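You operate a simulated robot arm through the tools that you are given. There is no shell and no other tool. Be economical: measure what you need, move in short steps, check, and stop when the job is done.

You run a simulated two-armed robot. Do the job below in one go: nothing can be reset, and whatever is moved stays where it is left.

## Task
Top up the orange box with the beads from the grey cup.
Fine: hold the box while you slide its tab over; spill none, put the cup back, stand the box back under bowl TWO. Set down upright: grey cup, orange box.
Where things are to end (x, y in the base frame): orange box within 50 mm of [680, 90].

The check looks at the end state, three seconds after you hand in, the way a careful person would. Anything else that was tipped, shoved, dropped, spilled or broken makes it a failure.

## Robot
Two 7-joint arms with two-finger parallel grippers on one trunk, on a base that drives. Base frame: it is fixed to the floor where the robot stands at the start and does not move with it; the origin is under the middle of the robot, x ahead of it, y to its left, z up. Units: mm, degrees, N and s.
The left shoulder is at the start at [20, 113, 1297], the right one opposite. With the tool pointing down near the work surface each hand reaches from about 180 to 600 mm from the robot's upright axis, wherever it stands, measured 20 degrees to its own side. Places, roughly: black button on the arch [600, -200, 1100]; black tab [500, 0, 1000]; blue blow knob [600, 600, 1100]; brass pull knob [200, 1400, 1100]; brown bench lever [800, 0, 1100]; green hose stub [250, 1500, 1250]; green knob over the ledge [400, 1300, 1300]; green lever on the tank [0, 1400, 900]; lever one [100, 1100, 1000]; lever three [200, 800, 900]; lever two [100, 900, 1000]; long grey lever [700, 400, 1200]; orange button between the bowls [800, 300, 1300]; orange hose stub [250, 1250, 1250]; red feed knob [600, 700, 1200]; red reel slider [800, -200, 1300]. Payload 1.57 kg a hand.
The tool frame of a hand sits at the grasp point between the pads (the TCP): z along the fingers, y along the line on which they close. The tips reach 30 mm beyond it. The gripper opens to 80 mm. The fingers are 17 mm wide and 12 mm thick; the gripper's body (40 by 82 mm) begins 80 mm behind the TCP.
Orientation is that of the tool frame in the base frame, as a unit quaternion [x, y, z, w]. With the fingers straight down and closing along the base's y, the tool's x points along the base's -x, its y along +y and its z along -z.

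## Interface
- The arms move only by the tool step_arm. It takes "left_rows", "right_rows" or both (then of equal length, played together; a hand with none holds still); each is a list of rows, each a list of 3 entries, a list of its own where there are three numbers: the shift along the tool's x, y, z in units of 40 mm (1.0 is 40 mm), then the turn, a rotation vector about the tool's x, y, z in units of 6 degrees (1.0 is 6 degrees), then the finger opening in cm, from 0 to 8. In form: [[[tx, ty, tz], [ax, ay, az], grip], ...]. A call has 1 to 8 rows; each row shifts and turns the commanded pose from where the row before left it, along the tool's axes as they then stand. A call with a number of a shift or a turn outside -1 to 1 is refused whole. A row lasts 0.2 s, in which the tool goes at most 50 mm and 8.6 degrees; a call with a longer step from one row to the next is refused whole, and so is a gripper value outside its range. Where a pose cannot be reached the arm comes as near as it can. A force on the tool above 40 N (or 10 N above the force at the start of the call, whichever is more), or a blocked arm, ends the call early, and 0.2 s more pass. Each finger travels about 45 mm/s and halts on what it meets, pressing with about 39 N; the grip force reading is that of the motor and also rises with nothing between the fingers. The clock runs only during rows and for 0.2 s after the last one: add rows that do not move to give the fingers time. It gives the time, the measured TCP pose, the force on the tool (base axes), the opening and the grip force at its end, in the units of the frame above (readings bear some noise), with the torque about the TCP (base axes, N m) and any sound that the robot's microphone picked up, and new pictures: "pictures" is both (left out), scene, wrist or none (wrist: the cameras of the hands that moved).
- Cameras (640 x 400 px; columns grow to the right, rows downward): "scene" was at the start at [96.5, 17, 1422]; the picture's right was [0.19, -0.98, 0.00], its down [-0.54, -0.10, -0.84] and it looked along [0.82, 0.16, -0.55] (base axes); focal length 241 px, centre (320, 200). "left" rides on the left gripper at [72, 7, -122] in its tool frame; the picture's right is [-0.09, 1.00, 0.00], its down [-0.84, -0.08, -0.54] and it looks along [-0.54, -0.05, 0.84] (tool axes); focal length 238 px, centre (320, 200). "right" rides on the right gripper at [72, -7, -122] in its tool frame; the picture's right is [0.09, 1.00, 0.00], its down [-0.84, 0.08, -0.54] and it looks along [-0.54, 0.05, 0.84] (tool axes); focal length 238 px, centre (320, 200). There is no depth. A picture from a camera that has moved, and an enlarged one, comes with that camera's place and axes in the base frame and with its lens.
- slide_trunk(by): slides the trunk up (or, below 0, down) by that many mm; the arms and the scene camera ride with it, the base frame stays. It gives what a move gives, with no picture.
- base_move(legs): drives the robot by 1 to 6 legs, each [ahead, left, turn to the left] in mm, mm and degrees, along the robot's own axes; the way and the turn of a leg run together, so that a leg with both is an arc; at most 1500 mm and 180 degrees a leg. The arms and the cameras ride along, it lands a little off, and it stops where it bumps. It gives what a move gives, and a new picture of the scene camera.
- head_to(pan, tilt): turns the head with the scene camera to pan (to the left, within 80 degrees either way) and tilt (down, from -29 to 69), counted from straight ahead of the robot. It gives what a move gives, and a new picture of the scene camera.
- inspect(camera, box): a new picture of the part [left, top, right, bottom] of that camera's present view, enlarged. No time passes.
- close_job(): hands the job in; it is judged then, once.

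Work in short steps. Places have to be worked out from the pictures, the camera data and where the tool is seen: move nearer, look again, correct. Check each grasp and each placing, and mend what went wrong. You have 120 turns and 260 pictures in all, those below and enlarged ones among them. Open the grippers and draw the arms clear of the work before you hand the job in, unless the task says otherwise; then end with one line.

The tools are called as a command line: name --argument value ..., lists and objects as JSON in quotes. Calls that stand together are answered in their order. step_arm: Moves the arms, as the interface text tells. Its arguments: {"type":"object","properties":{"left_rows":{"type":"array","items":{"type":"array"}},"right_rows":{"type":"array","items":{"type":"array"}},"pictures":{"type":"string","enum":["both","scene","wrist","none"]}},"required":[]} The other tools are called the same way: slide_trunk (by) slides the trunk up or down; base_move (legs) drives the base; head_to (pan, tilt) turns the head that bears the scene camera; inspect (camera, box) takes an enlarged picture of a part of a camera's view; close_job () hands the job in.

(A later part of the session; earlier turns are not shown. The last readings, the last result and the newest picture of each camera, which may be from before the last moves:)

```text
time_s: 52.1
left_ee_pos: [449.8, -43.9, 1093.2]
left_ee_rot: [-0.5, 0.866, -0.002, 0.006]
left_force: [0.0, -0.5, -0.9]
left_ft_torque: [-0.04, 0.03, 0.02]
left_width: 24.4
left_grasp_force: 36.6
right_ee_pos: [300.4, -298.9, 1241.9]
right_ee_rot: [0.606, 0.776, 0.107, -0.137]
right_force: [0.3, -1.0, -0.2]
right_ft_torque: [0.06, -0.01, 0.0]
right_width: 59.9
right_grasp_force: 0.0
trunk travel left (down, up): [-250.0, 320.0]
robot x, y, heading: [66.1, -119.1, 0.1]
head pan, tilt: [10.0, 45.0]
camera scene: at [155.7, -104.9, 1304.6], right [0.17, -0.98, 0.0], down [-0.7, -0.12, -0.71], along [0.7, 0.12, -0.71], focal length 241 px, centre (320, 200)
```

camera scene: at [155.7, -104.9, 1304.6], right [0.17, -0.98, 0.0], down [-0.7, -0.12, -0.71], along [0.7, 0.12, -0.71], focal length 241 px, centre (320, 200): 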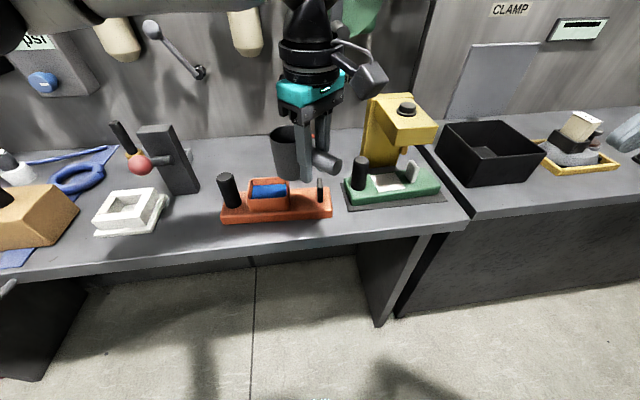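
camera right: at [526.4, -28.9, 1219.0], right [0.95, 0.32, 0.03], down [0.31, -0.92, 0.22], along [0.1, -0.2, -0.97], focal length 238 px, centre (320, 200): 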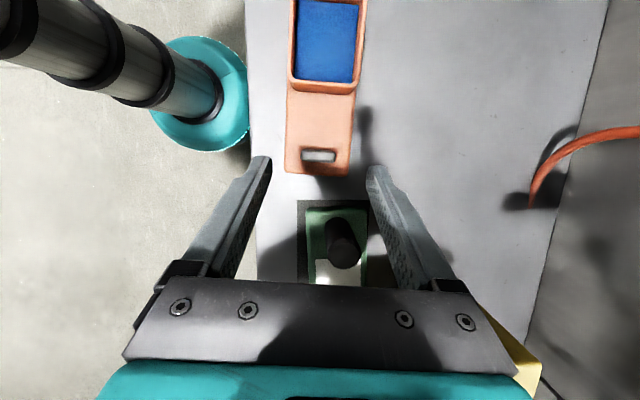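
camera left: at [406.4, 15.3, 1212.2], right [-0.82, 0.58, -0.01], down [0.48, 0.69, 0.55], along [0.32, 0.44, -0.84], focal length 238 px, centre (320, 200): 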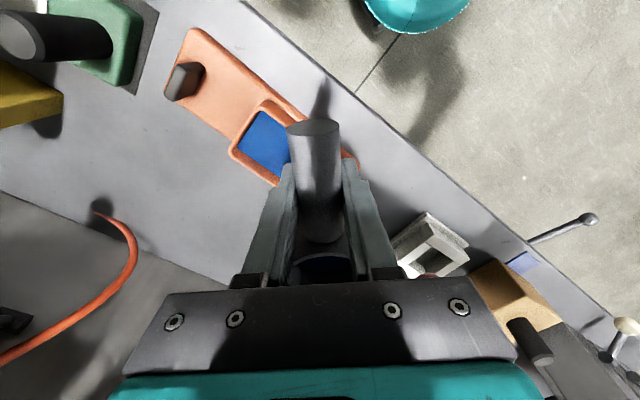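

Now I move to the pour start: cup centre about 22 mm to the far side of the hopper centre, TCP z ≈ 1058.

step_arm --left_rows '[[[-0.415, -0.09, 0.1], [0, 0, 0], 1.5], [[-0.415, -0.09, 0.2], [0, 0, 0], 1.5], [[-0.415, -0.09, 0.3], [0, 0, 0], 1.5], [[-0.415, -0.09, 0.3], [0, 0, 0], 1.5], [[0, 0, 0], [0, 0, 0], 1.5]]'

inspect --camera "scene" --box '[200, 100, 360, 230]'

```text
time_s: 53.3
left_ee_pos: [495.0, 8.3, 1055.9]
left_ee_rot: [-0.501, 0.865, -0.001, 0.005]
left_force: [-0.5, 0.4, -0.5]
left_ft_torque: [-0.03, 0.04, 0.02]
left_width: 24.4
left_grasp_force: 36.4
right_ee_pos: [300.9, -299.3, 1243.1]
right_ee_rot: [0.605, 0.777, 0.107, -0.137]
right_force: [-0.5, -0.1, 0.2]
right_ft_torque: [0.02, 0.05, 0.06]
right_width: 59.7
right_grasp_force: 0.0
trunk travel left (down, up): [-250.0, 320.0]
robot x, y, heading: [65.6, -121.0, -0.0]
head pan, tilt: [10.0, 45.0]
camera scene: at [155.6, -103.9, 1304.6], right [0.17, -0.98, 0.0], down [-0.7, -0.12, -0.71], along [0.7, 0.12, -0.71], focal length 241 px, centre (320, 200)
camera left: at [452.6, -51.4, 1176.9], right [-0.82, 0.58, -0.01], down [0.48, 0.69, 0.55], along [0.32, 0.44, -0.84], focal length 238 px, centre (320, 200)
```

scene: 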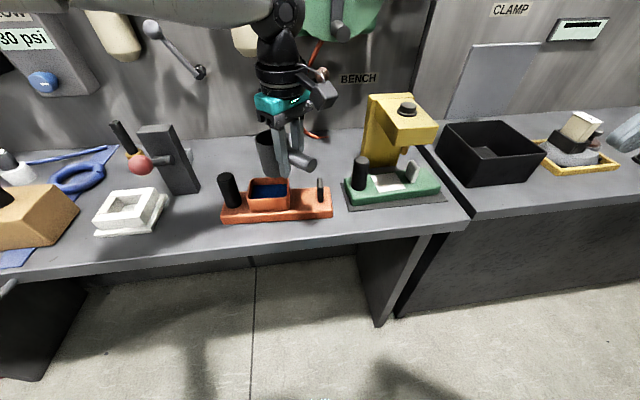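
left: 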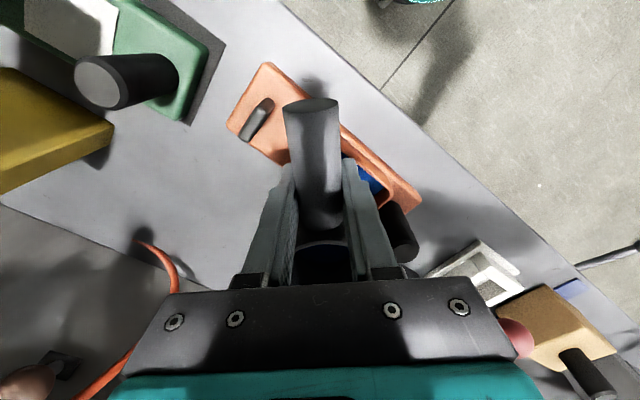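

```text
3.08 times, centred on (280, 165) of scene
camera zoom: at [155.6, -103.9, 1304.6], right [0.17, -0.98, 0.0], down [-0.7, -0.12, -0.71], along [0.7, 0.12, -0.71], focal length 742 px, centre (443, 308)
```

zoom: 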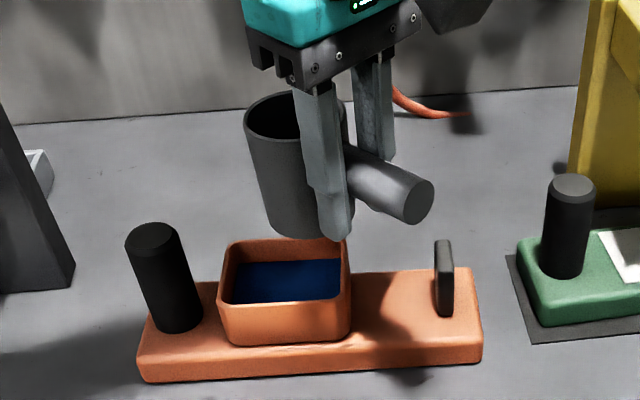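

Cup is well placed above the hopper. I start rolling it (30° first) and check reach.

step_arm --left_rows '[[[0, 0, 0], [0.7, 0, 0], 1.5], [[0, 0, 0], [0.8, 0, 0], 1.5], [[0, 0, 0], [0.8, 0, 0], 1.5], [[0, 0, 0], [0.8, 0, 0], 1.5], [[0, 0, 0], [0.8, 0, 0], 1.5], [[0, 0, 0], [0.8, 0, 0], 1.5]]' --pictures "none"

inspect --camera "scene" --box '[200, 100, 360, 230]'

```text
time_s: 54.7
left_ee_pos: [495.9, 7.4, 1057.1]
left_ee_rot: [-0.485, 0.839, -0.214, 0.126]
left_force: [0.7, 0.5, -1.1]
left_ft_torque: [-0.02, 0.04, -0.01]
left_width: 24.9
left_grasp_force: 36.9
right_ee_pos: [301.6, -298.5, 1241.9]
right_ee_rot: [0.606, 0.776, 0.107, -0.137]
right_force: [-1.1, 0.0, -1.1]
right_ft_torque: [-0.01, 0.02, 0.02]
right_width: 60.0
right_grasp_force: 0.0
trunk travel left (down, up): [-250.0, 320.0]
robot x, y, heading: [64.2, -117.2, -0.2]
head pan, tilt: [10.0, 45.0]
```

```text
3.08 times, centred on (280, 165) of scene
camera zoom: at [155.5, -103.6, 1304.6], right [0.17, -0.98, 0.0], down [-0.7, -0.12, -0.71], along [0.7, 0.12, -0.71], focal length 742 px, centre (443, 308)
```

zoom: 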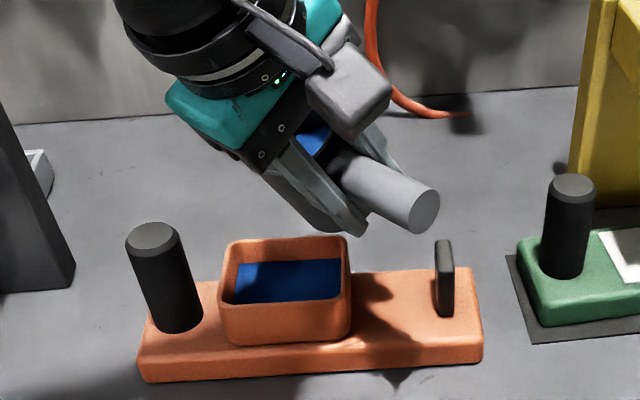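

28° reached without problems and nothing has spilled. I continue to ~52°.

step_arm --left_rows '[[[0, 0, 0], [0.8, 0, 0], 1.5], [[0, 0, 0], [0.8, 0, 0], 1.5], [[0, 0, 0], [0.8, 0, 0], 1.5], [[0, 0, 0], [0.8, 0, 0], 1.5], [[0, 0, 0], [0.8, 0, 0], 1.5]]' --pictures "none"

inspect --camera "scene" --box '[200, 100, 360, 230]'

```text
time_s: 55.9
left_ee_pos: [496.8, 8.4, 1056.2]
left_ee_rot: [-0.448, 0.775, -0.384, 0.225]
left_force: [0.1, 0.2, -0.6]
left_ft_torque: [0.03, -0.03, -0.05]
left_width: 24.6
left_grasp_force: 36.2
right_ee_pos: [301.5, -297.9, 1241.5]
right_ee_rot: [0.606, 0.777, 0.107, -0.137]
right_force: [0.4, 0.5, -0.8]
right_ft_torque: [0.0, 0.01, 0.01]
right_width: 59.8
right_grasp_force: 0.1
trunk travel left (down, up): [-250.0, 320.0]
robot x, y, heading: [67.1, -117.0, 0.2]
head pan, tilt: [10.0, 45.0]
```

```text
3.08 times, centred on (280, 165) of scene
camera zoom: at [155.6, -103.5, 1304.6], right [0.17, -0.98, 0.0], down [-0.7, -0.12, -0.71], along [0.7, 0.12, -0.71], focal length 742 px, centre (443, 308)
```

zoom: 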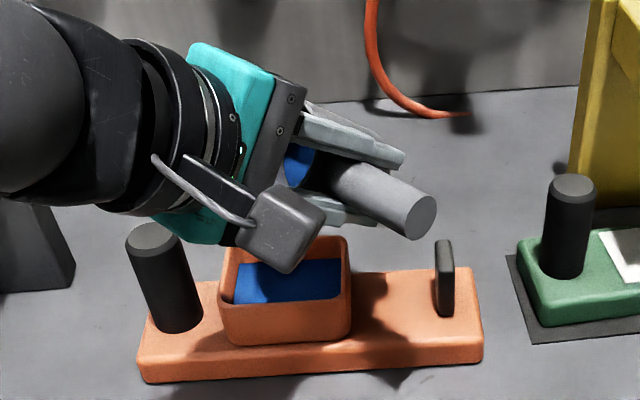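

52° and still no flow. I continue slowly to ~72°, keeping the lip over the hopper.

step_arm --left_rows '[[[0, 0, 0], [0.5, 0, 0], 1.5], [[0, 0, 0], [0.5, 0, 0], 1.5], [[0, 0, 0], [0.5, 0, 0], 1.5], [[0, 0, 0], [0.5, 0, 0], 1.5], [[0, 0, 0], [0.5, 0, 0], 1.5], [[0, 0, 0], [0.5, 0, 0], 1.5], [[0, 0, 0], [0, 0, 0], 1.5]]' --pictures "wrist"

inspect --camera "scene" --box '[200, 100, 360, 230]'

```text
time_s: 57.5
left_ee_pos: [489.9, 28.5, 1080.3]
left_ee_rot: [-0.407, 0.708, -0.499, 0.291]
left_force: [-0.8, -0.5, -1.7]
left_ft_torque: [-0.02, 0.03, 0.01]
left_width: 24.4
left_grasp_force: 36.9
left hand out of reach, approached as far as the arm can: row 5, 6
right_ee_pos: [301.6, -297.9, 1242.0]
right_ee_rot: [0.606, 0.777, 0.106, -0.138]
right_force: [-0.6, 0.6, -0.2]
right_ft_torque: [0.01, -0.01, -0.01]
right_width: 59.9
right_grasp_force: 0.1
trunk travel left (down, up): [-250.0, 320.0]
robot x, y, heading: [63.1, -115.3, 0.0]
head pan, tilt: [10.0, 45.0]
camera left: at [352.1, 23.0, 1111.9], right [-0.24, 0.25, -0.94], down [0.0, 0.97, 0.26], along [0.97, 0.06, -0.23], focal length 238 px, centre (320, 200)
```

left: 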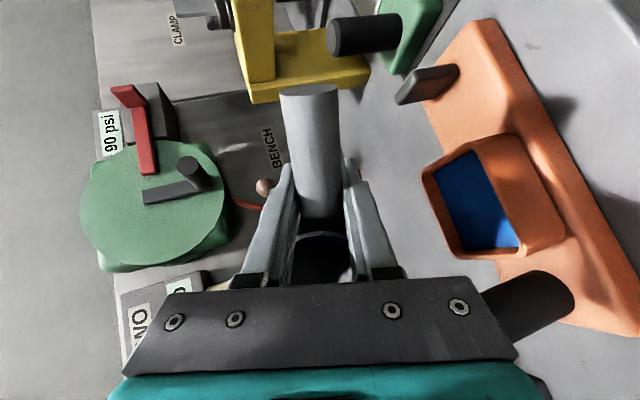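

```text
3.08 times, centred on (280, 165) of scene
camera zoom: at [155.8, -103.9, 1304.6], right [0.17, -0.98, 0.0], down [-0.7, -0.12, -0.71], along [0.7, 0.12, -0.71], focal length 742 px, centre (443, 308)
```

zoom: 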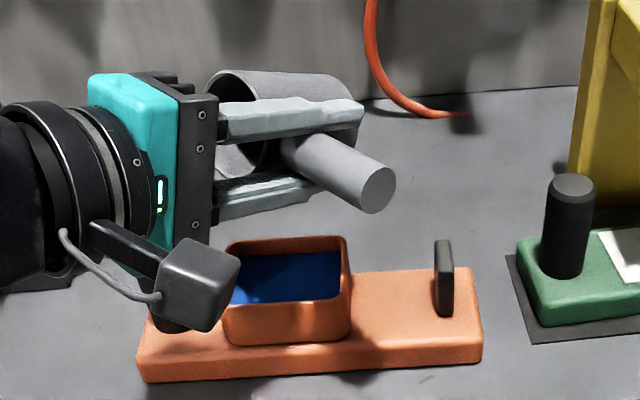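

The cup interior no longer shows blue and the hopper level looks higher. I zoom in to check for remaining beads and any spill.

inspect --camera "scene" --box '[220, 150, 316, 222]'

inspect --camera "scene" --box '[236, 104, 316, 164]'

inspect --camera "left" --box '[390, 100, 640, 256]'

inspect --camera "left" --box '[260, 200, 400, 290]'

```text
5.56 times, centred on (268, 186) of scene
camera zoom: at [155.8, -103.9, 1304.6], right [0.17, -0.98, 0.0], down [-0.7, -0.12, -0.71], along [0.7, 0.12, -0.71], focal length 1340 px, centre (609, 278)
```

zoom: 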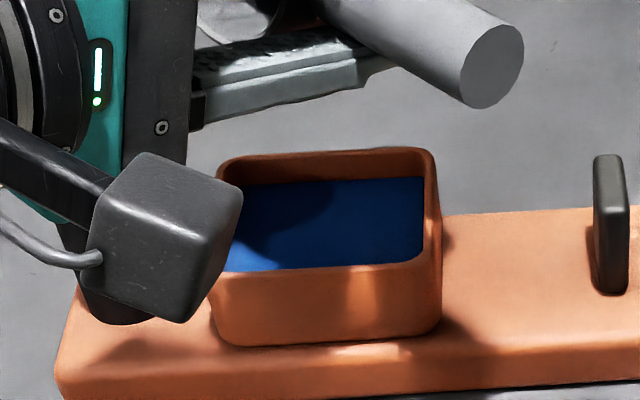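

```text
6.67 times, centred on (276, 134) of scene
camera zoom: at [155.8, -103.9, 1304.6], right [0.17, -0.98, 0.0], down [-0.7, -0.12, -0.71], along [0.7, 0.12, -0.71], focal length 1608 px, centre (613, 640)
```

zoom: 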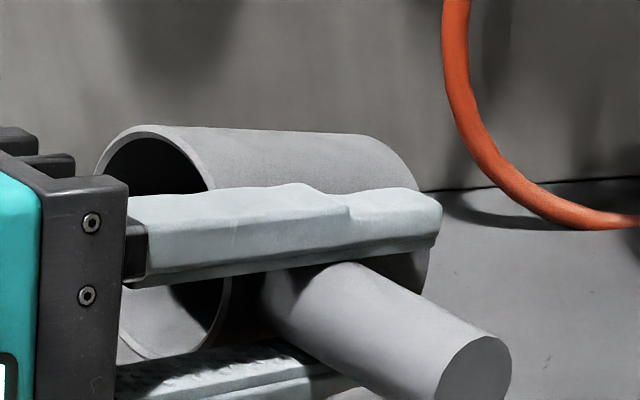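

```text
2.56 times, centred on (515, 178) of left
camera zoom: at [352.1, 23.0, 1111.9], right [-0.24, 0.25, -0.94], down [0.0, 0.97, 0.26], along [0.97, 0.06, -0.23], focal length 610 px, centre (-179, 256)
```

zoom: 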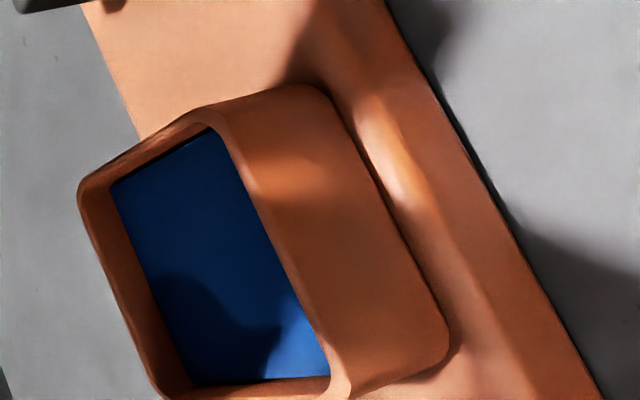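

```text
4.44 times, centred on (330, 245) of left
camera zoom: at [352.1, 23.0, 1111.9], right [-0.24, 0.25, -0.94], down [0.0, 0.97, 0.26], along [0.97, 0.06, -0.23], focal length 1059 px, centre (276, 0)
```

zoom: 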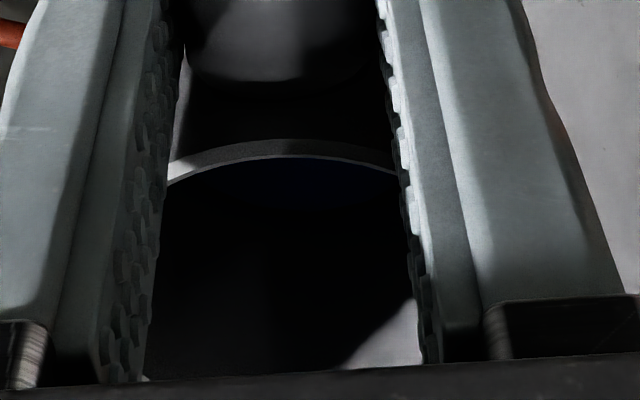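

Part of the beads have poured and the hopper level is up, but the arm hit a limit and drifted. I roll back to ~28°, then drive the base back 100 mm to give the arm more room.

step_arm --left_rows '[[[0, 0, 0], [-0.9, 0, 0], 1.5], [[0, 0, 0], [-0.9, 0, 0], 1.5], [[0, 0, 0], [-0.9, 0, 0], 1.5], [[0, 0, 0], [-0.9, 0, 0], 1.5], [[0, 0, 0], [-0.9, 0, 0], 1.5], [[0, 0, 0], [-0.9, 0, 0], 1.5], [[0, 0, 0], [-0.9, 0, 0], 1.5], [[0, 0, 0], [-0.9, 0, 0], 1.5]]' --pictures "none"

inspect --camera "scene" --box '[200, 100, 360, 230]'

```text
time_s: 59.3
left_ee_pos: [489.7, 26.9, 1078.9]
left_ee_rot: [-0.486, 0.841, -0.203, 0.121]
left_force: [-0.6, 0.0, -1.6]
left_ft_torque: [-0.01, 0.02, 0.03]
left_width: 24.8
left_grasp_force: 36.4
right_ee_pos: [301.2, -298.5, 1241.1]
right_ee_rot: [0.606, 0.776, 0.107, -0.137]
right_force: [-0.2, 0.0, -0.2]
right_ft_torque: [-0.01, 0.01, 0.01]
right_width: 60.0
right_grasp_force: 0.1
trunk travel left (down, up): [-250.0, 320.0]
robot x, y, heading: [67.8, -120.2, 0.3]
head pan, tilt: [10.0, 45.0]
```

```text
3.08 times, centred on (280, 165) of scene
camera zoom: at [155.9, -104.0, 1304.5], right [0.17, -0.98, 0.0], down [-0.7, -0.12, -0.71], along [0.7, 0.12, -0.71], focal length 742 px, centre (443, 308)
```

zoom: 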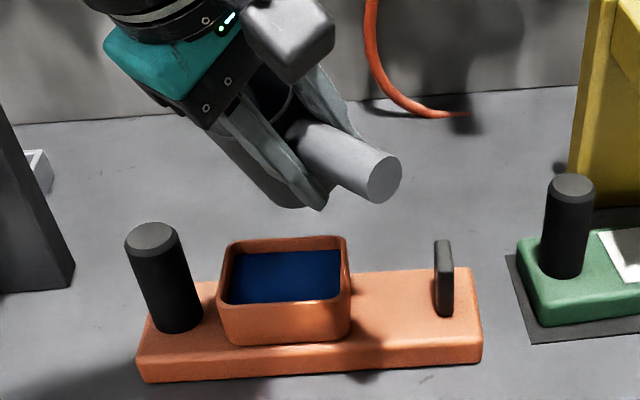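

The hopper level clearly rose. I check whether beads are left in the cup with the wrist camera and an enlarged scene view.

inspect --camera "left" --box '[250, 180, 410, 290]'

inspect --camera "scene" --box '[246, 104, 310, 152]'

inspect --camera "scene" --box '[215, 150, 345, 232]'

```text
3.64 times, centred on (330, 235) of left
camera zoom: at [399.8, -5.6, 1182.8], right [-0.72, 0.52, -0.46], down [0.26, 0.81, 0.52], along [0.65, 0.26, -0.72], focal length 867 px, centre (284, 73)
```

zoom: 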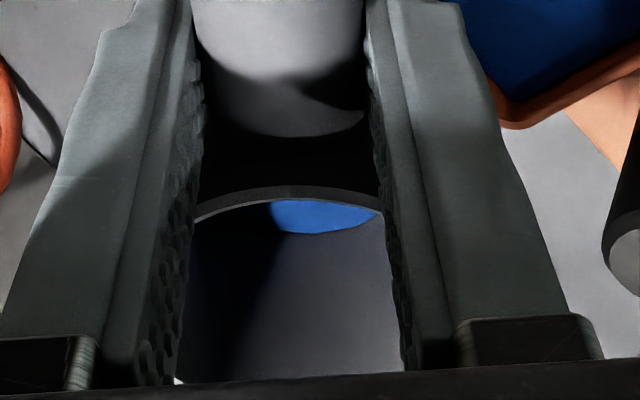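

```text
8.33 times, centred on (278, 128) of scene
camera zoom: at [155.9, -104.0, 1304.5], right [0.17, -0.98, 0.0], down [-0.7, -0.12, -0.71], along [0.7, 0.12, -0.71], focal length 2010 px, centre (670, 800)
```

zoom: 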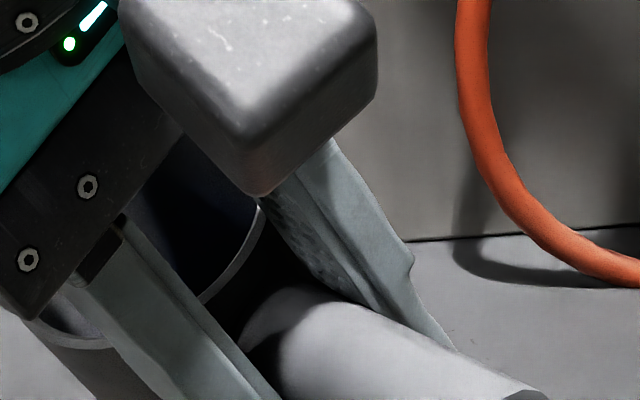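

```text
4.88 times, centred on (280, 191) of scene
camera zoom: at [155.9, -104.0, 1304.5], right [0.17, -0.98, 0.0], down [-0.7, -0.12, -0.71], along [0.7, 0.12, -0.71], focal length 1177 px, centre (515, 244)
```

zoom: 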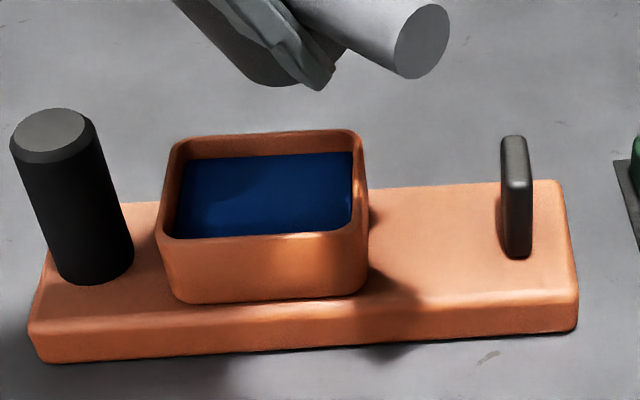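

Some blue remains in the cup and nothing has spilled. I drive the base back 100 mm, then reposition the hand.

base_move --legs '[[-100, 0, 0]]'

```text
time_s: 60.5
left_ee_pos: [388.9, 27.4, 1079.8]
left_ee_rot: [-0.485, 0.841, -0.205, 0.122]
left_force: [0.3, -0.2, -0.4]
left_ft_torque: [-0.03, 0.01, -0.01]
left_width: 24.7
left_grasp_force: 36.5
right_ee_pos: [200.6, -298.1, 1243.5]
right_ee_rot: [0.606, 0.777, 0.107, -0.137]
right_force: [-0.8, -0.6, -1.0]
right_ft_torque: [0.02, -0.04, 0.02]
right_width: 59.7
right_grasp_force: 0.0
trunk travel left (down, up): [-250.0, 320.0]
robot x, y, heading: [-36.4, -120.3, 0.1]
head pan, tilt: [10.0, 45.0]
camera scene: at [54.4, -103.8, 1304.7], right [0.17, -0.98, 0.0], down [-0.7, -0.12, -0.71], along [0.7, 0.12, -0.71], focal length 241 px, centre (320, 200)
```

scene: 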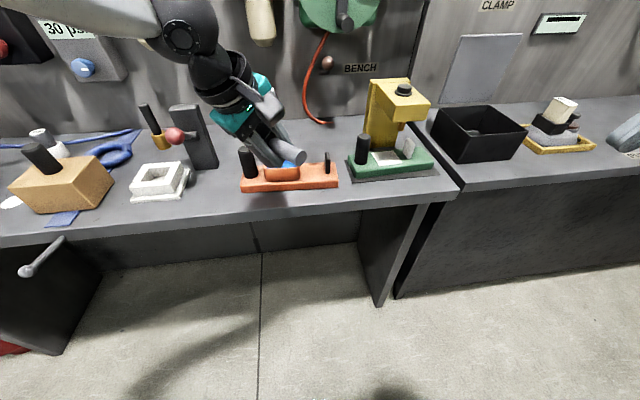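

I move the hand forward to bring the cup back over the hopper, still at 27° tilt.

step_arm --left_rows '[[[-0.15, -0.32, 0.2], [0, 0, 0], 1.5], [[-0.22, -0.48, 0.35], [0, 0, 0], 1.5], [[-0.22, -0.48, 0.4], [0, 0, 0], 1.5], [[-0.22, -0.48, 0.45], [0, 0, 0], 1.5], [[-0.075, -0.16, 0.16], [0, 0, 0], 1.5], [[0, 0, 0], [0, 0, 0], 1.5]]' --pictures "none"

inspect --camera "scene" --box '[200, 90, 360, 220]'

```text
time_s: 61.9
left_ee_pos: [492.5, 9.6, 1059.4]
left_ee_rot: [-0.485, 0.841, -0.204, 0.122]
left_force: [-0.2, 0.6, -0.7]
left_ft_torque: [0.0, 0.03, -0.02]
left_width: 24.3
left_grasp_force: 36.4
right_ee_pos: [202.2, -298.6, 1241.8]
right_ee_rot: [0.606, 0.777, 0.107, -0.137]
right_force: [0.3, -0.5, 0.2]
right_ft_torque: [0.01, 0.01, -0.01]
right_width: 60.1
right_grasp_force: 0.1
trunk travel left (down, up): [-250.0, 320.0]
robot x, y, heading: [-34.6, -115.4, -0.2]
head pan, tilt: [10.0, 45.0]
```

```text
3.08 times, centred on (280, 155) of scene
camera zoom: at [55.6, -103.9, 1304.6], right [0.17, -0.98, 0.0], down [-0.7, -0.12, -0.71], along [0.7, 0.12, -0.71], focal length 742 px, centre (443, 338)
```

zoom: 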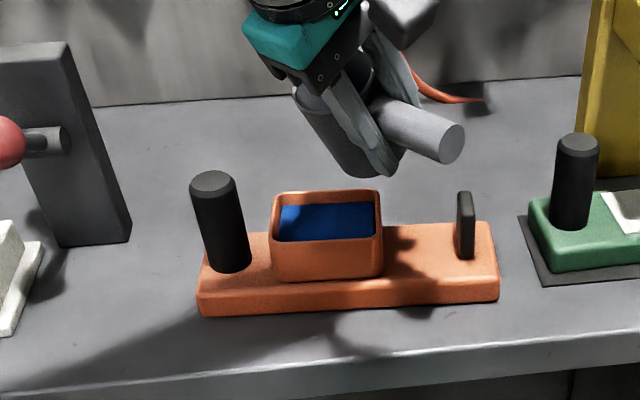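

Position is good. I roll on by 40° to ~67°.

step_arm --left_rows '[[[0, 0, 0], [0.85, 0, 0], 1.5], [[0, 0, 0], [0.85, 0, 0], 1.5], [[0, 0, 0], [0.85, 0, 0], 1.5], [[0, 0, 0], [0.85, 0, 0], 1.5], [[0, 0, 0], [0.85, 0, 0], 1.5], [[0, 0, 0], [0.85, 0, 0], 1.5], [[0, 0, 0], [0.85, 0, 0], 1.5], [[0, 0, 0], [0.7, 0, 0], 1.5]]' --pictures "none"

```text
time_s: 63.7
left_ee_pos: [488.2, 20.6, 1081.4]
left_ee_rot: [-0.416, 0.721, -0.478, 0.279]
left_force: [0.2, -0.4, -1.1]
left_ft_torque: [-0.03, 0.05, 0.03]
left_width: 24.6
left_grasp_force: 36.4
left hand out of reach, approached as far as the arm can: row 8
right_ee_pos: [200.1, -297.7, 1241.5]
right_ee_rot: [0.606, 0.776, 0.107, -0.137]
right_force: [0.3, -0.5, 0.2]
right_ft_torque: [0.01, 0.01, 0.01]
right_width: 60.0
right_grasp_force: 0.0
trunk travel left (down, up): [-250.0, 320.0]
robot x, y, heading: [-35.1, -118.7, -0.2]
head pan, tilt: [10.0, 45.0]
```

Same wrist limit at ~67°, independent of base distance. Lowering the shoulder should help a horizontal tool, so I first check the state, then roll back and raise the cup.

inspect --camera "scene" --box '[200, 90, 360, 220]'

step_arm --left_rows '[[[0, 0, 0], [-0.85, 0, 0], 1.5], [[0, 0, 0], [-0.85, 0, 0], 1.5], [[0, 0, 0], [-0.85, 0, 0], 1.5], [[0, 0, 0], [-0.85, 0, 0], 1.5], [[0, 0, 0], [-0.85, 0, 0], 1.5], [[0, 0, 0], [-0.85, 0, 0], 1.5], [[0, 0, 0], [-0.85, 0, 0], 1.5], [[0, 0, 0], [0, 0, 0], 1.5]]' --pictures "none"

```text
3.08 times, centred on (280, 155) of scene
camera zoom: at [55.2, -103.3, 1304.6], right [0.17, -0.98, 0.0], down [-0.7, -0.12, -0.71], along [0.7, 0.12, -0.71], focal length 742 px, centre (443, 338)
```

zoom: 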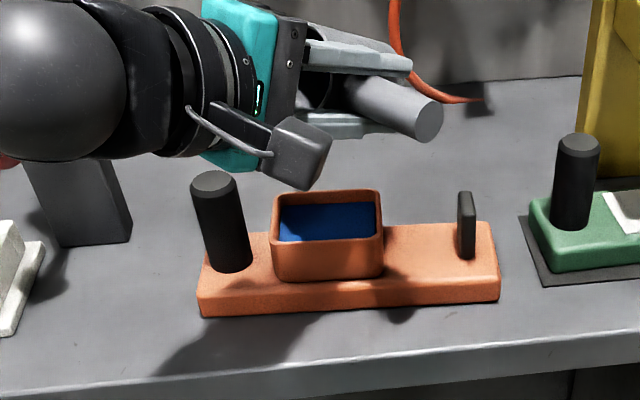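

```text
time_s: 65.5
left_ee_pos: [489.1, 20.9, 1082.0]
left_ee_rot: [-0.481, 0.833, -0.236, 0.139]
left_force: [0.0, 0.5, -0.4]
left_ft_torque: [0.0, 0.02, 0.0]
left_width: 24.6
left_grasp_force: 36.5
right_ee_pos: [200.9, -298.0, 1242.6]
right_ee_rot: [0.605, 0.777, 0.108, -0.137]
right_force: [0.9, -0.4, 0.2]
right_ft_torque: [0.01, 0.0, -0.02]
right_width: 60.0
right_grasp_force: 0.0
trunk travel left (down, up): [-250.0, 320.0]
robot x, y, heading: [-30.0, -116.4, -0.0]
head pan, tilt: [10.0, 45.0]
```

Tilt is 32°. I raise both hands ~200 mm and slide the trunk down 200 mm, so the forearm becomes more horizontal.

step_arm --left_rows '[[[0, -0.3, -0.48], [0, 0, 0], 1.5], [[0, -0.44, -0.71], [0, 0, 0], 1.5], [[0, -0.44, -0.71], [0, 0, 0], 1.5], [[0, -0.44, -0.71], [0, 0, 0], 1.5], [[0, -0.44, -0.71], [0, 0, 0], 1.5], [[0, -0.44, -0.71], [0, 0, 0], 1.5], [[0, -0.13, -0.22], [0, 0, 0], 1.5]]' --right_rows '[[[0.3, 0, -0.75], [0, 0, 0], 6], [[0.3, 0, -0.75], [0, 0, 0], 6], [[0.3, 0, -0.75], [0, 0, 0], 6], [[0.3, 0, -0.75], [0, 0, 0], 6], [[0, 0, 0], [0, 0, 0], 6], [[0, 0, 0], [0, 0, 0], 6], [[0, 0, 0], [0, 0, 0], 6]]' --pictures "none"

slide_trunk --by -200

inspect --camera "scene" --box '[0, 0, 640, 400]'

```text
time_s: 67.1
left_ee_pos: [489.1, 18.3, 1282.9]
left_ee_rot: [-0.481, 0.833, -0.235, 0.14]
left_force: [1.2, -0.6, -1.3]
left_ft_torque: [0.0, 0.02, -0.01]
left_width: 25.1
left_grasp_force: 36.2
right_ee_pos: [199.9, -296.2, 1370.5]
right_ee_rot: [0.605, 0.777, 0.107, -0.137]
right_force: [-0.6, 0.0, -0.1]
right_ft_torque: [-0.03, 0.02, 0.01]
right_width: 60.2
right_grasp_force: 0.0
trunk travel left (down, up): [-250.0, 320.0]
robot x, y, heading: [-34.6, -116.2, 0.1]
head pan, tilt: [10.0, 45.0]
```

```text
time_s: 69.3
left_ee_pos: [489.3, 19.0, 1081.4]
left_ee_rot: [-0.481, 0.833, -0.235, 0.14]
left_force: [-0.4, 0.4, -2.1]
left_ft_torque: [-0.05, 0.0, 0.0]
left_width: 24.8
left_grasp_force: 36.4
right_ee_pos: [199.8, -294.7, 1170.9]
right_ee_rot: [0.606, 0.776, 0.107, -0.137]
right_force: [0.1, -0.3, 0.3]
right_ft_torque: [0.0, 0.0, 0.0]
right_width: 60.0
right_grasp_force: 0.0
trunk travel left (down, up): [-50.0, 520.0]
robot x, y, heading: [-32.7, -118.8, -0.1]
head pan, tilt: [10.0, 45.0]
```

```text
1.00 times, centred on (320, 200) of scene (not enlarged: the box is as wide or as high as the picture)
camera zoom: at [55.5, -103.8, 1104.6], right [0.17, -0.98, 0.0], down [-0.7, -0.12, -0.71], along [0.7, 0.12, -0.71], focal length 241 px, centre (320, 200)
```

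zoom: 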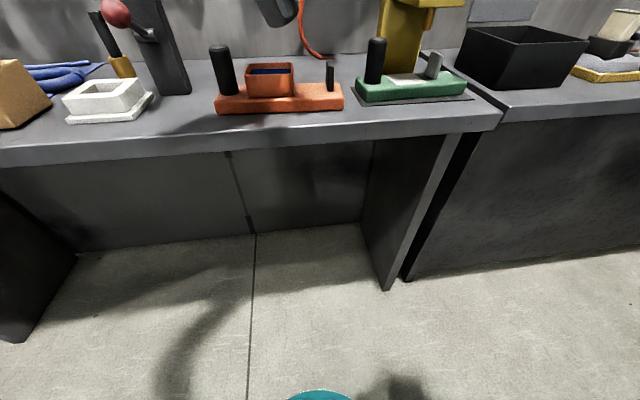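

Trunk is lowered and the cup is back at pour height. I tilt the head up for a view, correct the position slightly and roll again.

head_to --pan 12 --tilt 22

step_arm --left_rows '[[[0.19, 0.16, 0.52], [0, 0, 0], 1.5], [[0, 0, 0], [0.85, 0, 0], 1.5], [[0, 0, 0], [0.85, 0, 0], 1.5], [[0, 0, 0], [0.85, 0, 0], 1.5], [[0, 0, 0], [0.85, 0, 0], 1.5], [[0, 0, 0], [0.85, 0, 0], 1.5], [[0, 0, 0], [0.85, 0, 0], 1.5], [[0, 0, 0], [0.85, 0, 0], 1.5]]' --pictures "scene"

```text
time_s: 70.1
left_ee_pos: [489.8, 17.5, 1081.7]
left_ee_rot: [-0.481, 0.833, -0.235, 0.14]
left_force: [-0.2, -0.5, -0.7]
left_ft_torque: [-0.02, 0.0, -0.05]
left_width: 24.2
left_grasp_force: 36.3
right_ee_pos: [200.1, -293.5, 1171.9]
right_ee_rot: [0.605, 0.777, 0.107, -0.137]
right_force: [0.8, 0.4, 0.7]
right_ft_torque: [0.0, -0.03, 0.01]
right_width: 59.9
right_grasp_force: 0.1
trunk travel left (down, up): [-50.0, 520.0]
robot x, y, heading: [-32.4, -114.3, -0.0]
head pan, tilt: [12.0, 22.0]
camera scene: at [66.3, -98.7, 1139.9], right [0.21, -0.98, 0.0], down [-0.37, -0.08, -0.93], along [0.91, 0.19, -0.38], focal length 241 px, centre (320, 200)
```

scene: 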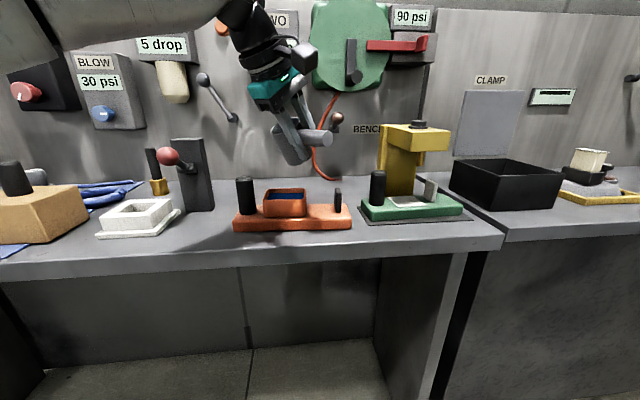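

```text
time_s: 71.9
left_ee_pos: [488.8, 8.2, 1061.1]
left_ee_rot: [-0.416, 0.721, -0.479, 0.28]
left_force: [0.2, -0.2, -0.7]
left_ft_torque: [-0.04, 0.01, 0.01]
left_width: 24.5
left_grasp_force: 36.1
right_ee_pos: [199.7, -295.7, 1171.2]
right_ee_rot: [0.605, 0.777, 0.106, -0.137]
right_force: [0.3, -0.1, 0.7]
right_ft_torque: [-0.01, -0.04, -0.02]
right_width: 60.0
right_grasp_force: 0.1
trunk travel left (down, up): [-50.0, 520.0]
robot x, y, heading: [-31.4, -121.7, -0.2]
head pan, tilt: [12.0, 22.0]
camera scene: at [66.2, -98.7, 1140.0], right [0.21, -0.98, 0.0], down [-0.37, -0.08, -0.93], along [0.91, 0.19, -0.37], focal length 241 px, centre (320, 200)
```

scene: 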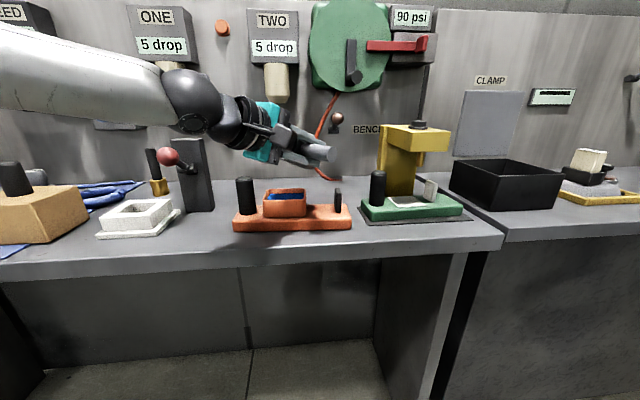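

No limit now: 67° with the position held. I continue pouring slowly to ~100°.

step_arm --left_rows '[[[0, 0, 0], [0.7, 0, 0], 1.5], [[0, 0, 0], [0.7, 0, 0], 1.5], [[0, 0, 0], [0.7, 0, 0], 1.5], [[0, 0, 0], [0.7, 0, 0], 1.5], [[0, 0, 0], [0.7, 0, 0], 1.5], [[0, 0, 0], [0.7, 0, 0], 1.5], [[0, 0, 0], [0.7, 0, 0], 1.5], [[0, 0, 0], [0.7, 0, 0], 1.5]]'

inspect --camera "scene" --box '[220, 100, 364, 240]'

```text
time_s: 73.7
left_ee_pos: [471.9, 44.8, 1141.3]
left_ee_rot: [0.318, -0.559, 0.662, -0.385]
left_force: [-0.6, 0.5, -1.2]
left_ft_torque: [0.02, 0.01, 0.02]
left_width: 24.7
left_grasp_force: 36.6
left hand out of reach, approached as far as the arm can: row 6, 7, 8
right_ee_pos: [199.8, -294.5, 1171.5]
right_ee_rot: [0.606, 0.777, 0.107, -0.137]
right_force: [0.0, 0.5, -0.5]
right_ft_torque: [-0.01, -0.02, 0.0]
right_width: 59.9
right_grasp_force: 0.0
trunk travel left (down, up): [-50.0, 520.0]
robot x, y, heading: [-30.1, -112.3, 0.5]
head pan, tilt: [12.0, 22.0]
camera scene: at [66.3, -98.6, 1140.0], right [0.21, -0.98, 0.0], down [-0.37, -0.08, -0.93], along [0.91, 0.19, -0.37], focal length 241 px, centre (320, 200)
camera left: at [332.4, 41.7, 1112.2], right [0.2, 0.0, -0.98], down [-0.06, 1.0, -0.01], along [0.98, 0.06, 0.2], focal length 238 px, centre (320, 200)
```

scene: 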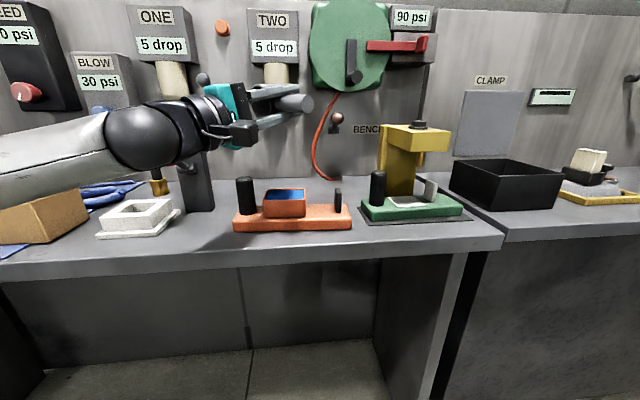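
left: 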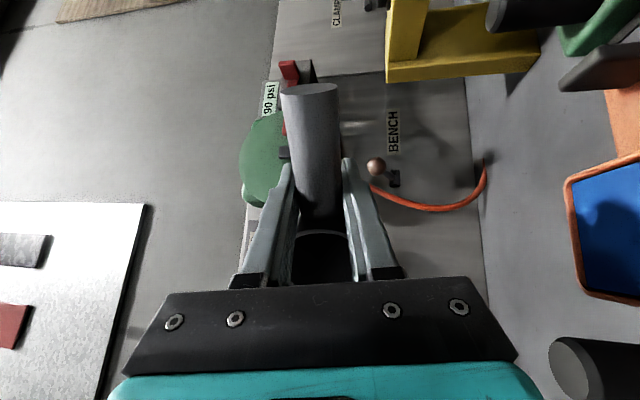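

```text
2.86 times, centred on (292, 170) of scene
camera zoom: at [66.3, -98.6, 1140.0], right [0.21, -0.98, 0.0], down [-0.37, -0.08, -0.93], along [0.91, 0.19, -0.37], focal length 689 px, centre (400, 286)
```

zoom: 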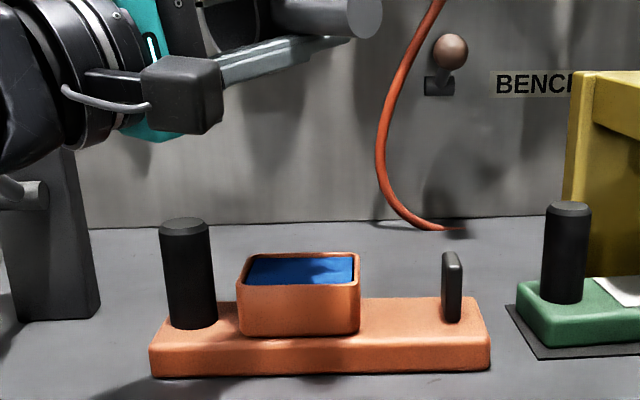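

Roll reached 100° but with upward/left drift at the end. I check the hopper, the plate and the inside of the cup.

inspect --camera "scene" --box '[228, 175, 356, 240]'

inspect --camera "left" --box '[260, 190, 400, 290]'

inspect --camera "left" --box '[440, 80, 640, 400]'

```text
5.00 times, centred on (292, 208) of scene
camera zoom: at [66.3, -98.6, 1140.0], right [0.21, -0.98, 0.0], down [-0.37, -0.08, -0.93], along [0.91, 0.19, -0.37], focal length 1206 px, centre (460, 162)
```

zoom: 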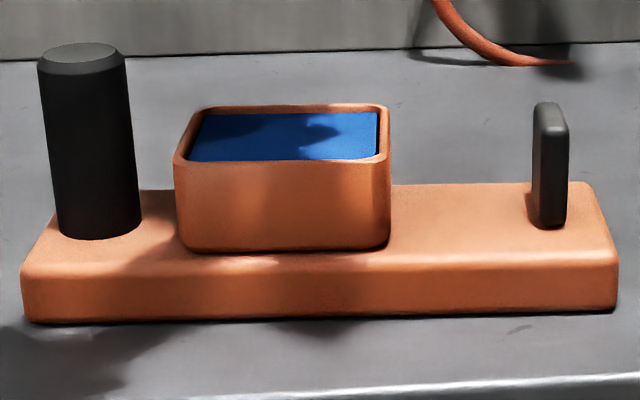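

```text
4.00 times, centred on (330, 240) of left
camera zoom: at [332.4, 41.7, 1112.2], right [0.2, 0.0, -0.98], down [-0.06, 1.0, -0.01], along [0.98, 0.06, 0.2], focal length 953 px, centre (280, 40)
```

zoom: 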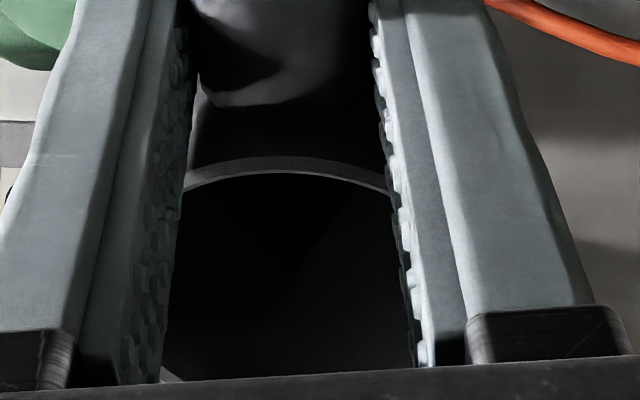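

```text
1.25 times, centred on (540, 240) of left
camera zoom: at [332.4, 41.7, 1112.2], right [0.2, 0.0, -0.98], down [-0.06, 1.0, -0.01], along [0.98, 0.06, 0.2], focal length 298 px, centre (45, 150)
```

zoom: 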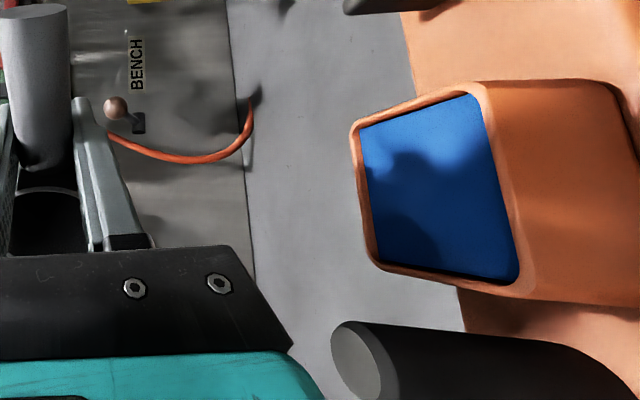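

The hopper is nearly full and clean all round. I roll the cup back and look inside for leftovers.

step_arm --left_rows '[[[0, 0, 0], [-1, 0, 0], 1.5], [[0, 0, 0], [-1, 0, 0], 1.5], [[0, 0, 0], [-1, 0, 0], 1.5], [[0, 0, 0], [-1, 0, 0], 1.5], [[0, 0, 0], [-1, 0, 0], 1.5], [[0, 0, 0], [-1, 0, 0], 1.5], [[0, 0, 0], [-1, 0, 0], 1.5], [[0, 0, 0], [-1, 0, 0], 1.5]]' --pictures "none"

step_arm --left_rows '[[[0, 0, 0], [-1, 0, 0], 1.5], [[0, 0, 0], [-1, 0, 0], 1.5], [[0, 0, 0], [-1, 0, 0], 1.5], [[0, 0, 0], [-1, 0, 0], 1.5]]' --pictures "none"

inspect --camera "left" --box '[250, 180, 410, 290]'

inspect --camera "scene" --box '[200, 60, 370, 240]'

```text
time_s: 75.5
left_ee_pos: [471.5, 44.5, 1141.1]
left_ee_rot: [-0.447, 0.776, -0.384, 0.226]
left_force: [0.2, 0.2, -1.8]
left_ft_torque: [-0.02, 0.01, 0.03]
left_width: 24.7
left_grasp_force: 37.0
right_ee_pos: [199.6, -294.7, 1170.6]
right_ee_rot: [0.606, 0.777, 0.106, -0.136]
right_force: [0.1, -0.2, -0.1]
right_ft_torque: [0.04, 0.02, 0.0]
right_width: 59.8
right_grasp_force: 0.1
trunk travel left (down, up): [-50.0, 520.0]
robot x, y, heading: [-35.7, -116.6, 0.1]
head pan, tilt: [12.0, 22.0]
```

```text
time_s: 76.5
left_ee_pos: [472.1, 57.8, 1143.3]
left_ee_rot: [-0.483, 0.838, -0.219, 0.132]
left_force: [-0.1, -0.1, 0.5]
left_ft_torque: [-0.04, -0.01, 0.02]
left_width: 24.7
left_grasp_force: 36.4
left hand out of reach, approached as far as the arm can: row 4
right_ee_pos: [199.4, -295.1, 1170.9]
right_ee_rot: [0.606, 0.776, 0.107, -0.137]
right_force: [-0.2, -0.3, 1.0]
right_ft_torque: [0.0, -0.02, 0.01]
right_width: 59.9
right_grasp_force: 0.1
trunk travel left (down, up): [-50.0, 520.0]
robot x, y, heading: [-34.4, -119.1, -0.3]
head pan, tilt: [12.0, 22.0]
```

```text
3.64 times, centred on (330, 235) of left
camera zoom: at [376.9, 27.7, 1244.3], right [-0.7, 0.52, -0.49], down [0.24, 0.82, 0.52], along [0.67, 0.25, -0.7], focal length 867 px, centre (284, 73)
```

zoom: 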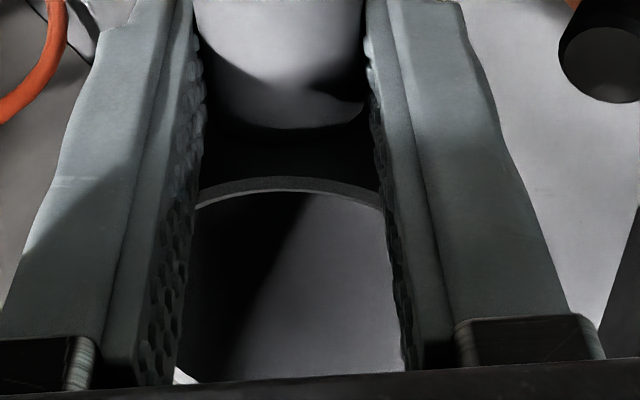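

```text
2.22 times, centred on (285, 150) of scene
camera zoom: at [66.3, -98.2, 1139.9], right [0.21, -0.98, 0.0], down [-0.37, -0.08, -0.93], along [0.91, 0.19, -0.38], focal length 536 px, centre (398, 311)
```

zoom: 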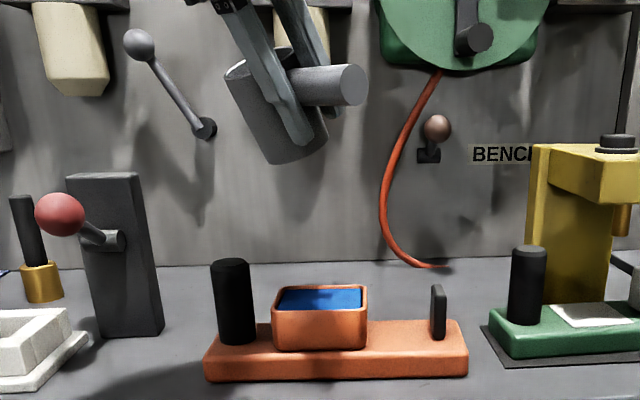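

The cup is empty and the hopper is full to just below the rim, with no spill. I raise the trunk back by 200 mm and level the cup.

slide_trunk --by 200

step_arm --left_rows '[[[0, 0, 0], [-0.985, 0, 0], 1.5], [[0, 0, 0], [-0.985, 0, 0], 1.5], [[0, 0, 0], [-0.985, 0, 0], 1.5], [[0, 0, 0], [-0.985, 0, 0], 1.5], [[0, 0, 0], [-0.985, 0, 0], 1.5]]' --pictures "none"

```text
time_s: 78.7
left_ee_pos: [471.2, 57.0, 1344.0]
left_ee_rot: [-0.481, 0.838, -0.22, 0.133]
left_force: [0.2, 0.4, -1.4]
left_ft_torque: [-0.06, -0.02, 0.0]
left_width: 24.8
left_grasp_force: 36.6
right_ee_pos: [199.6, -294.7, 1371.4]
right_ee_rot: [0.606, 0.776, 0.107, -0.137]
right_force: [-0.7, 0.1, 0.4]
right_ft_torque: [-0.01, -0.04, -0.01]
right_width: 60.0
right_grasp_force: 0.1
trunk travel left (down, up): [-250.0, 320.0]
robot x, y, heading: [-33.2, -118.9, -0.2]
head pan, tilt: [12.0, 22.0]
```

```text
time_s: 79.9
left_ee_pos: [391.9, 94.3, 1288.1]
left_ee_rot: [-0.499, 0.866, 0.002, 0.005]
left_force: [-0.3, 0.4, -0.8]
left_ft_torque: [-0.03, 0.0, 0.0]
left_width: 24.9
left_grasp_force: 36.9
left hand out of reach, approached as far as the arm can: row 1, 2, 3, 4, 5
right_ee_pos: [200.2, -294.3, 1370.8]
right_ee_rot: [0.606, 0.776, 0.107, -0.137]
right_force: [0.7, 0.6, 0.1]
right_ft_torque: [-0.04, -0.01, -0.02]
right_width: 60.0
right_grasp_force: 0.1
trunk travel left (down, up): [-250.0, 320.0]
robot x, y, heading: [-33.3, -120.7, -0.1]
head pan, tilt: [12.0, 22.0]
```

The cup is level. I turn the yaw back by 41.6° and lower to carry height (~1160).

step_arm --left_rows '[[[0, 0, 0.4], [0, 0, 0.99], 1.5], [[0, 0, 0.4], [0, 0, 0.99], 1.5], [[0, 0, 0.4], [0, 0, 0.99], 1.5], [[0, 0, 0.4], [0, 0, 0.99], 1.5], [[0, 0, 0.4], [0, 0, 0.99], 1.5], [[0, 0, 0.4], [0, 0, 0.99], 1.5], [[0, 0, 0.4], [0, 0, 0.99], 1.5], [[0, 0, 0.4], [0, 0, 0], 1.5]]' --pictures "none"

head_to --pan 15 --tilt 40

```text
time_s: 81.7
left_ee_pos: [392.8, 94.8, 1160.1]
left_ee_rot: [-0.159, 0.987, 0.002, 0.004]
left_force: [0.6, 0.8, -0.9]
left_ft_torque: [-0.03, 0.0, 0.02]
left_width: 24.7
left_grasp_force: 36.6
right_ee_pos: [199.3, -294.9, 1372.0]
right_ee_rot: [0.606, 0.777, 0.107, -0.137]
right_force: [0.4, -0.4, 0.2]
right_ft_torque: [-0.01, 0.0, 0.01]
right_width: 60.1
right_grasp_force: 0.0
trunk travel left (down, up): [-250.0, 320.0]
robot x, y, heading: [-36.3, -122.9, 0.2]
head pan, tilt: [12.0, 22.0]
```

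```text
time_s: 82.5
left_ee_pos: [393.5, 95.2, 1160.0]
left_ee_rot: [-0.161, 0.987, 0.003, 0.005]
left_force: [-0.9, 0.7, -0.9]
left_ft_torque: [0.01, 0.06, 0.01]
left_width: 24.7
left_grasp_force: 36.3
right_ee_pos: [199.3, -295.0, 1372.3]
right_ee_rot: [0.606, 0.777, 0.106, -0.137]
right_force: [0.1, 0.9, -0.9]
right_ft_torque: [0.03, -0.04, 0.03]
right_width: 59.9
right_grasp_force: 0.0
trunk travel left (down, up): [-250.0, 320.0]
robot x, y, heading: [-34.2, -118.0, -0.1]
head pan, tilt: [15.0, 40.0]
camera scene: at [57.6, -95.9, 1311.9], right [0.26, -0.97, 0.0], down [-0.62, -0.17, -0.77], along [0.74, 0.2, -0.64], focal length 241 px, centre (320, 200)
```

scene: 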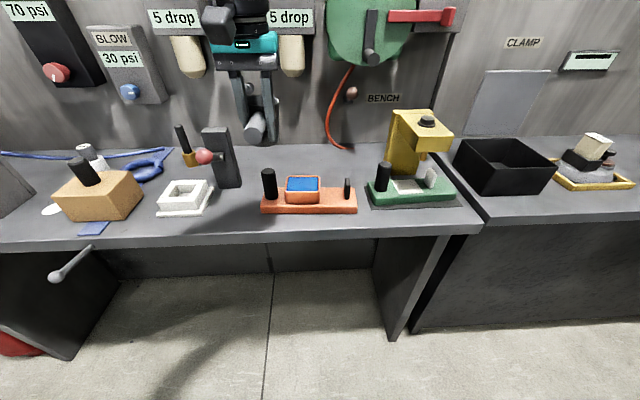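

Everything else is in place. I drive back: left 120 mm, then ahead 240 mm.

base_move --legs '[[0, 120, 0], [238, 0, 0]]'

```text
time_s: 85.1
left_ee_pos: [630.4, 217.4, 1159.8]
left_ee_rot: [-0.159, 0.987, 0.003, 0.004]
left_force: [0.5, -0.8, -1.1]
left_ft_torque: [-0.01, 0.06, -0.03]
left_width: 24.6
left_grasp_force: 36.8
right_ee_pos: [436.4, -172.7, 1369.3]
right_ee_rot: [0.605, 0.777, 0.106, -0.137]
right_force: [0.6, -0.1, -0.3]
right_ft_torque: [-0.02, 0.03, 0.0]
right_width: 59.9
right_grasp_force: 0.0
trunk travel left (down, up): [-250.0, 320.0]
robot x, y, heading: [202.9, 5.4, 0.0]
head pan, tilt: [15.0, 40.0]
camera scene: at [294.1, 25.8, 1311.7], right [0.26, -0.97, 0.0], down [-0.62, -0.17, -0.77], along [0.74, 0.2, -0.64], focal length 241 px, centre (320, 200)
```

scene: 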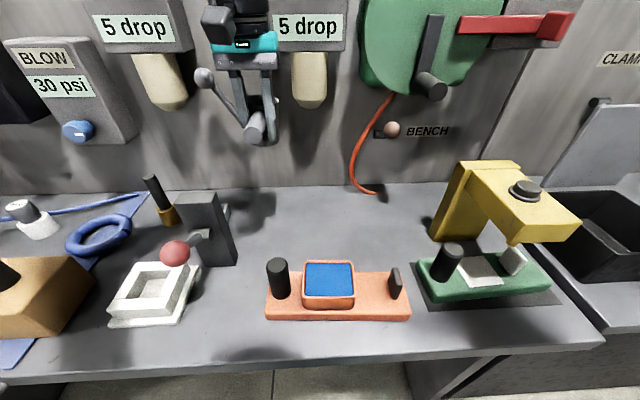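

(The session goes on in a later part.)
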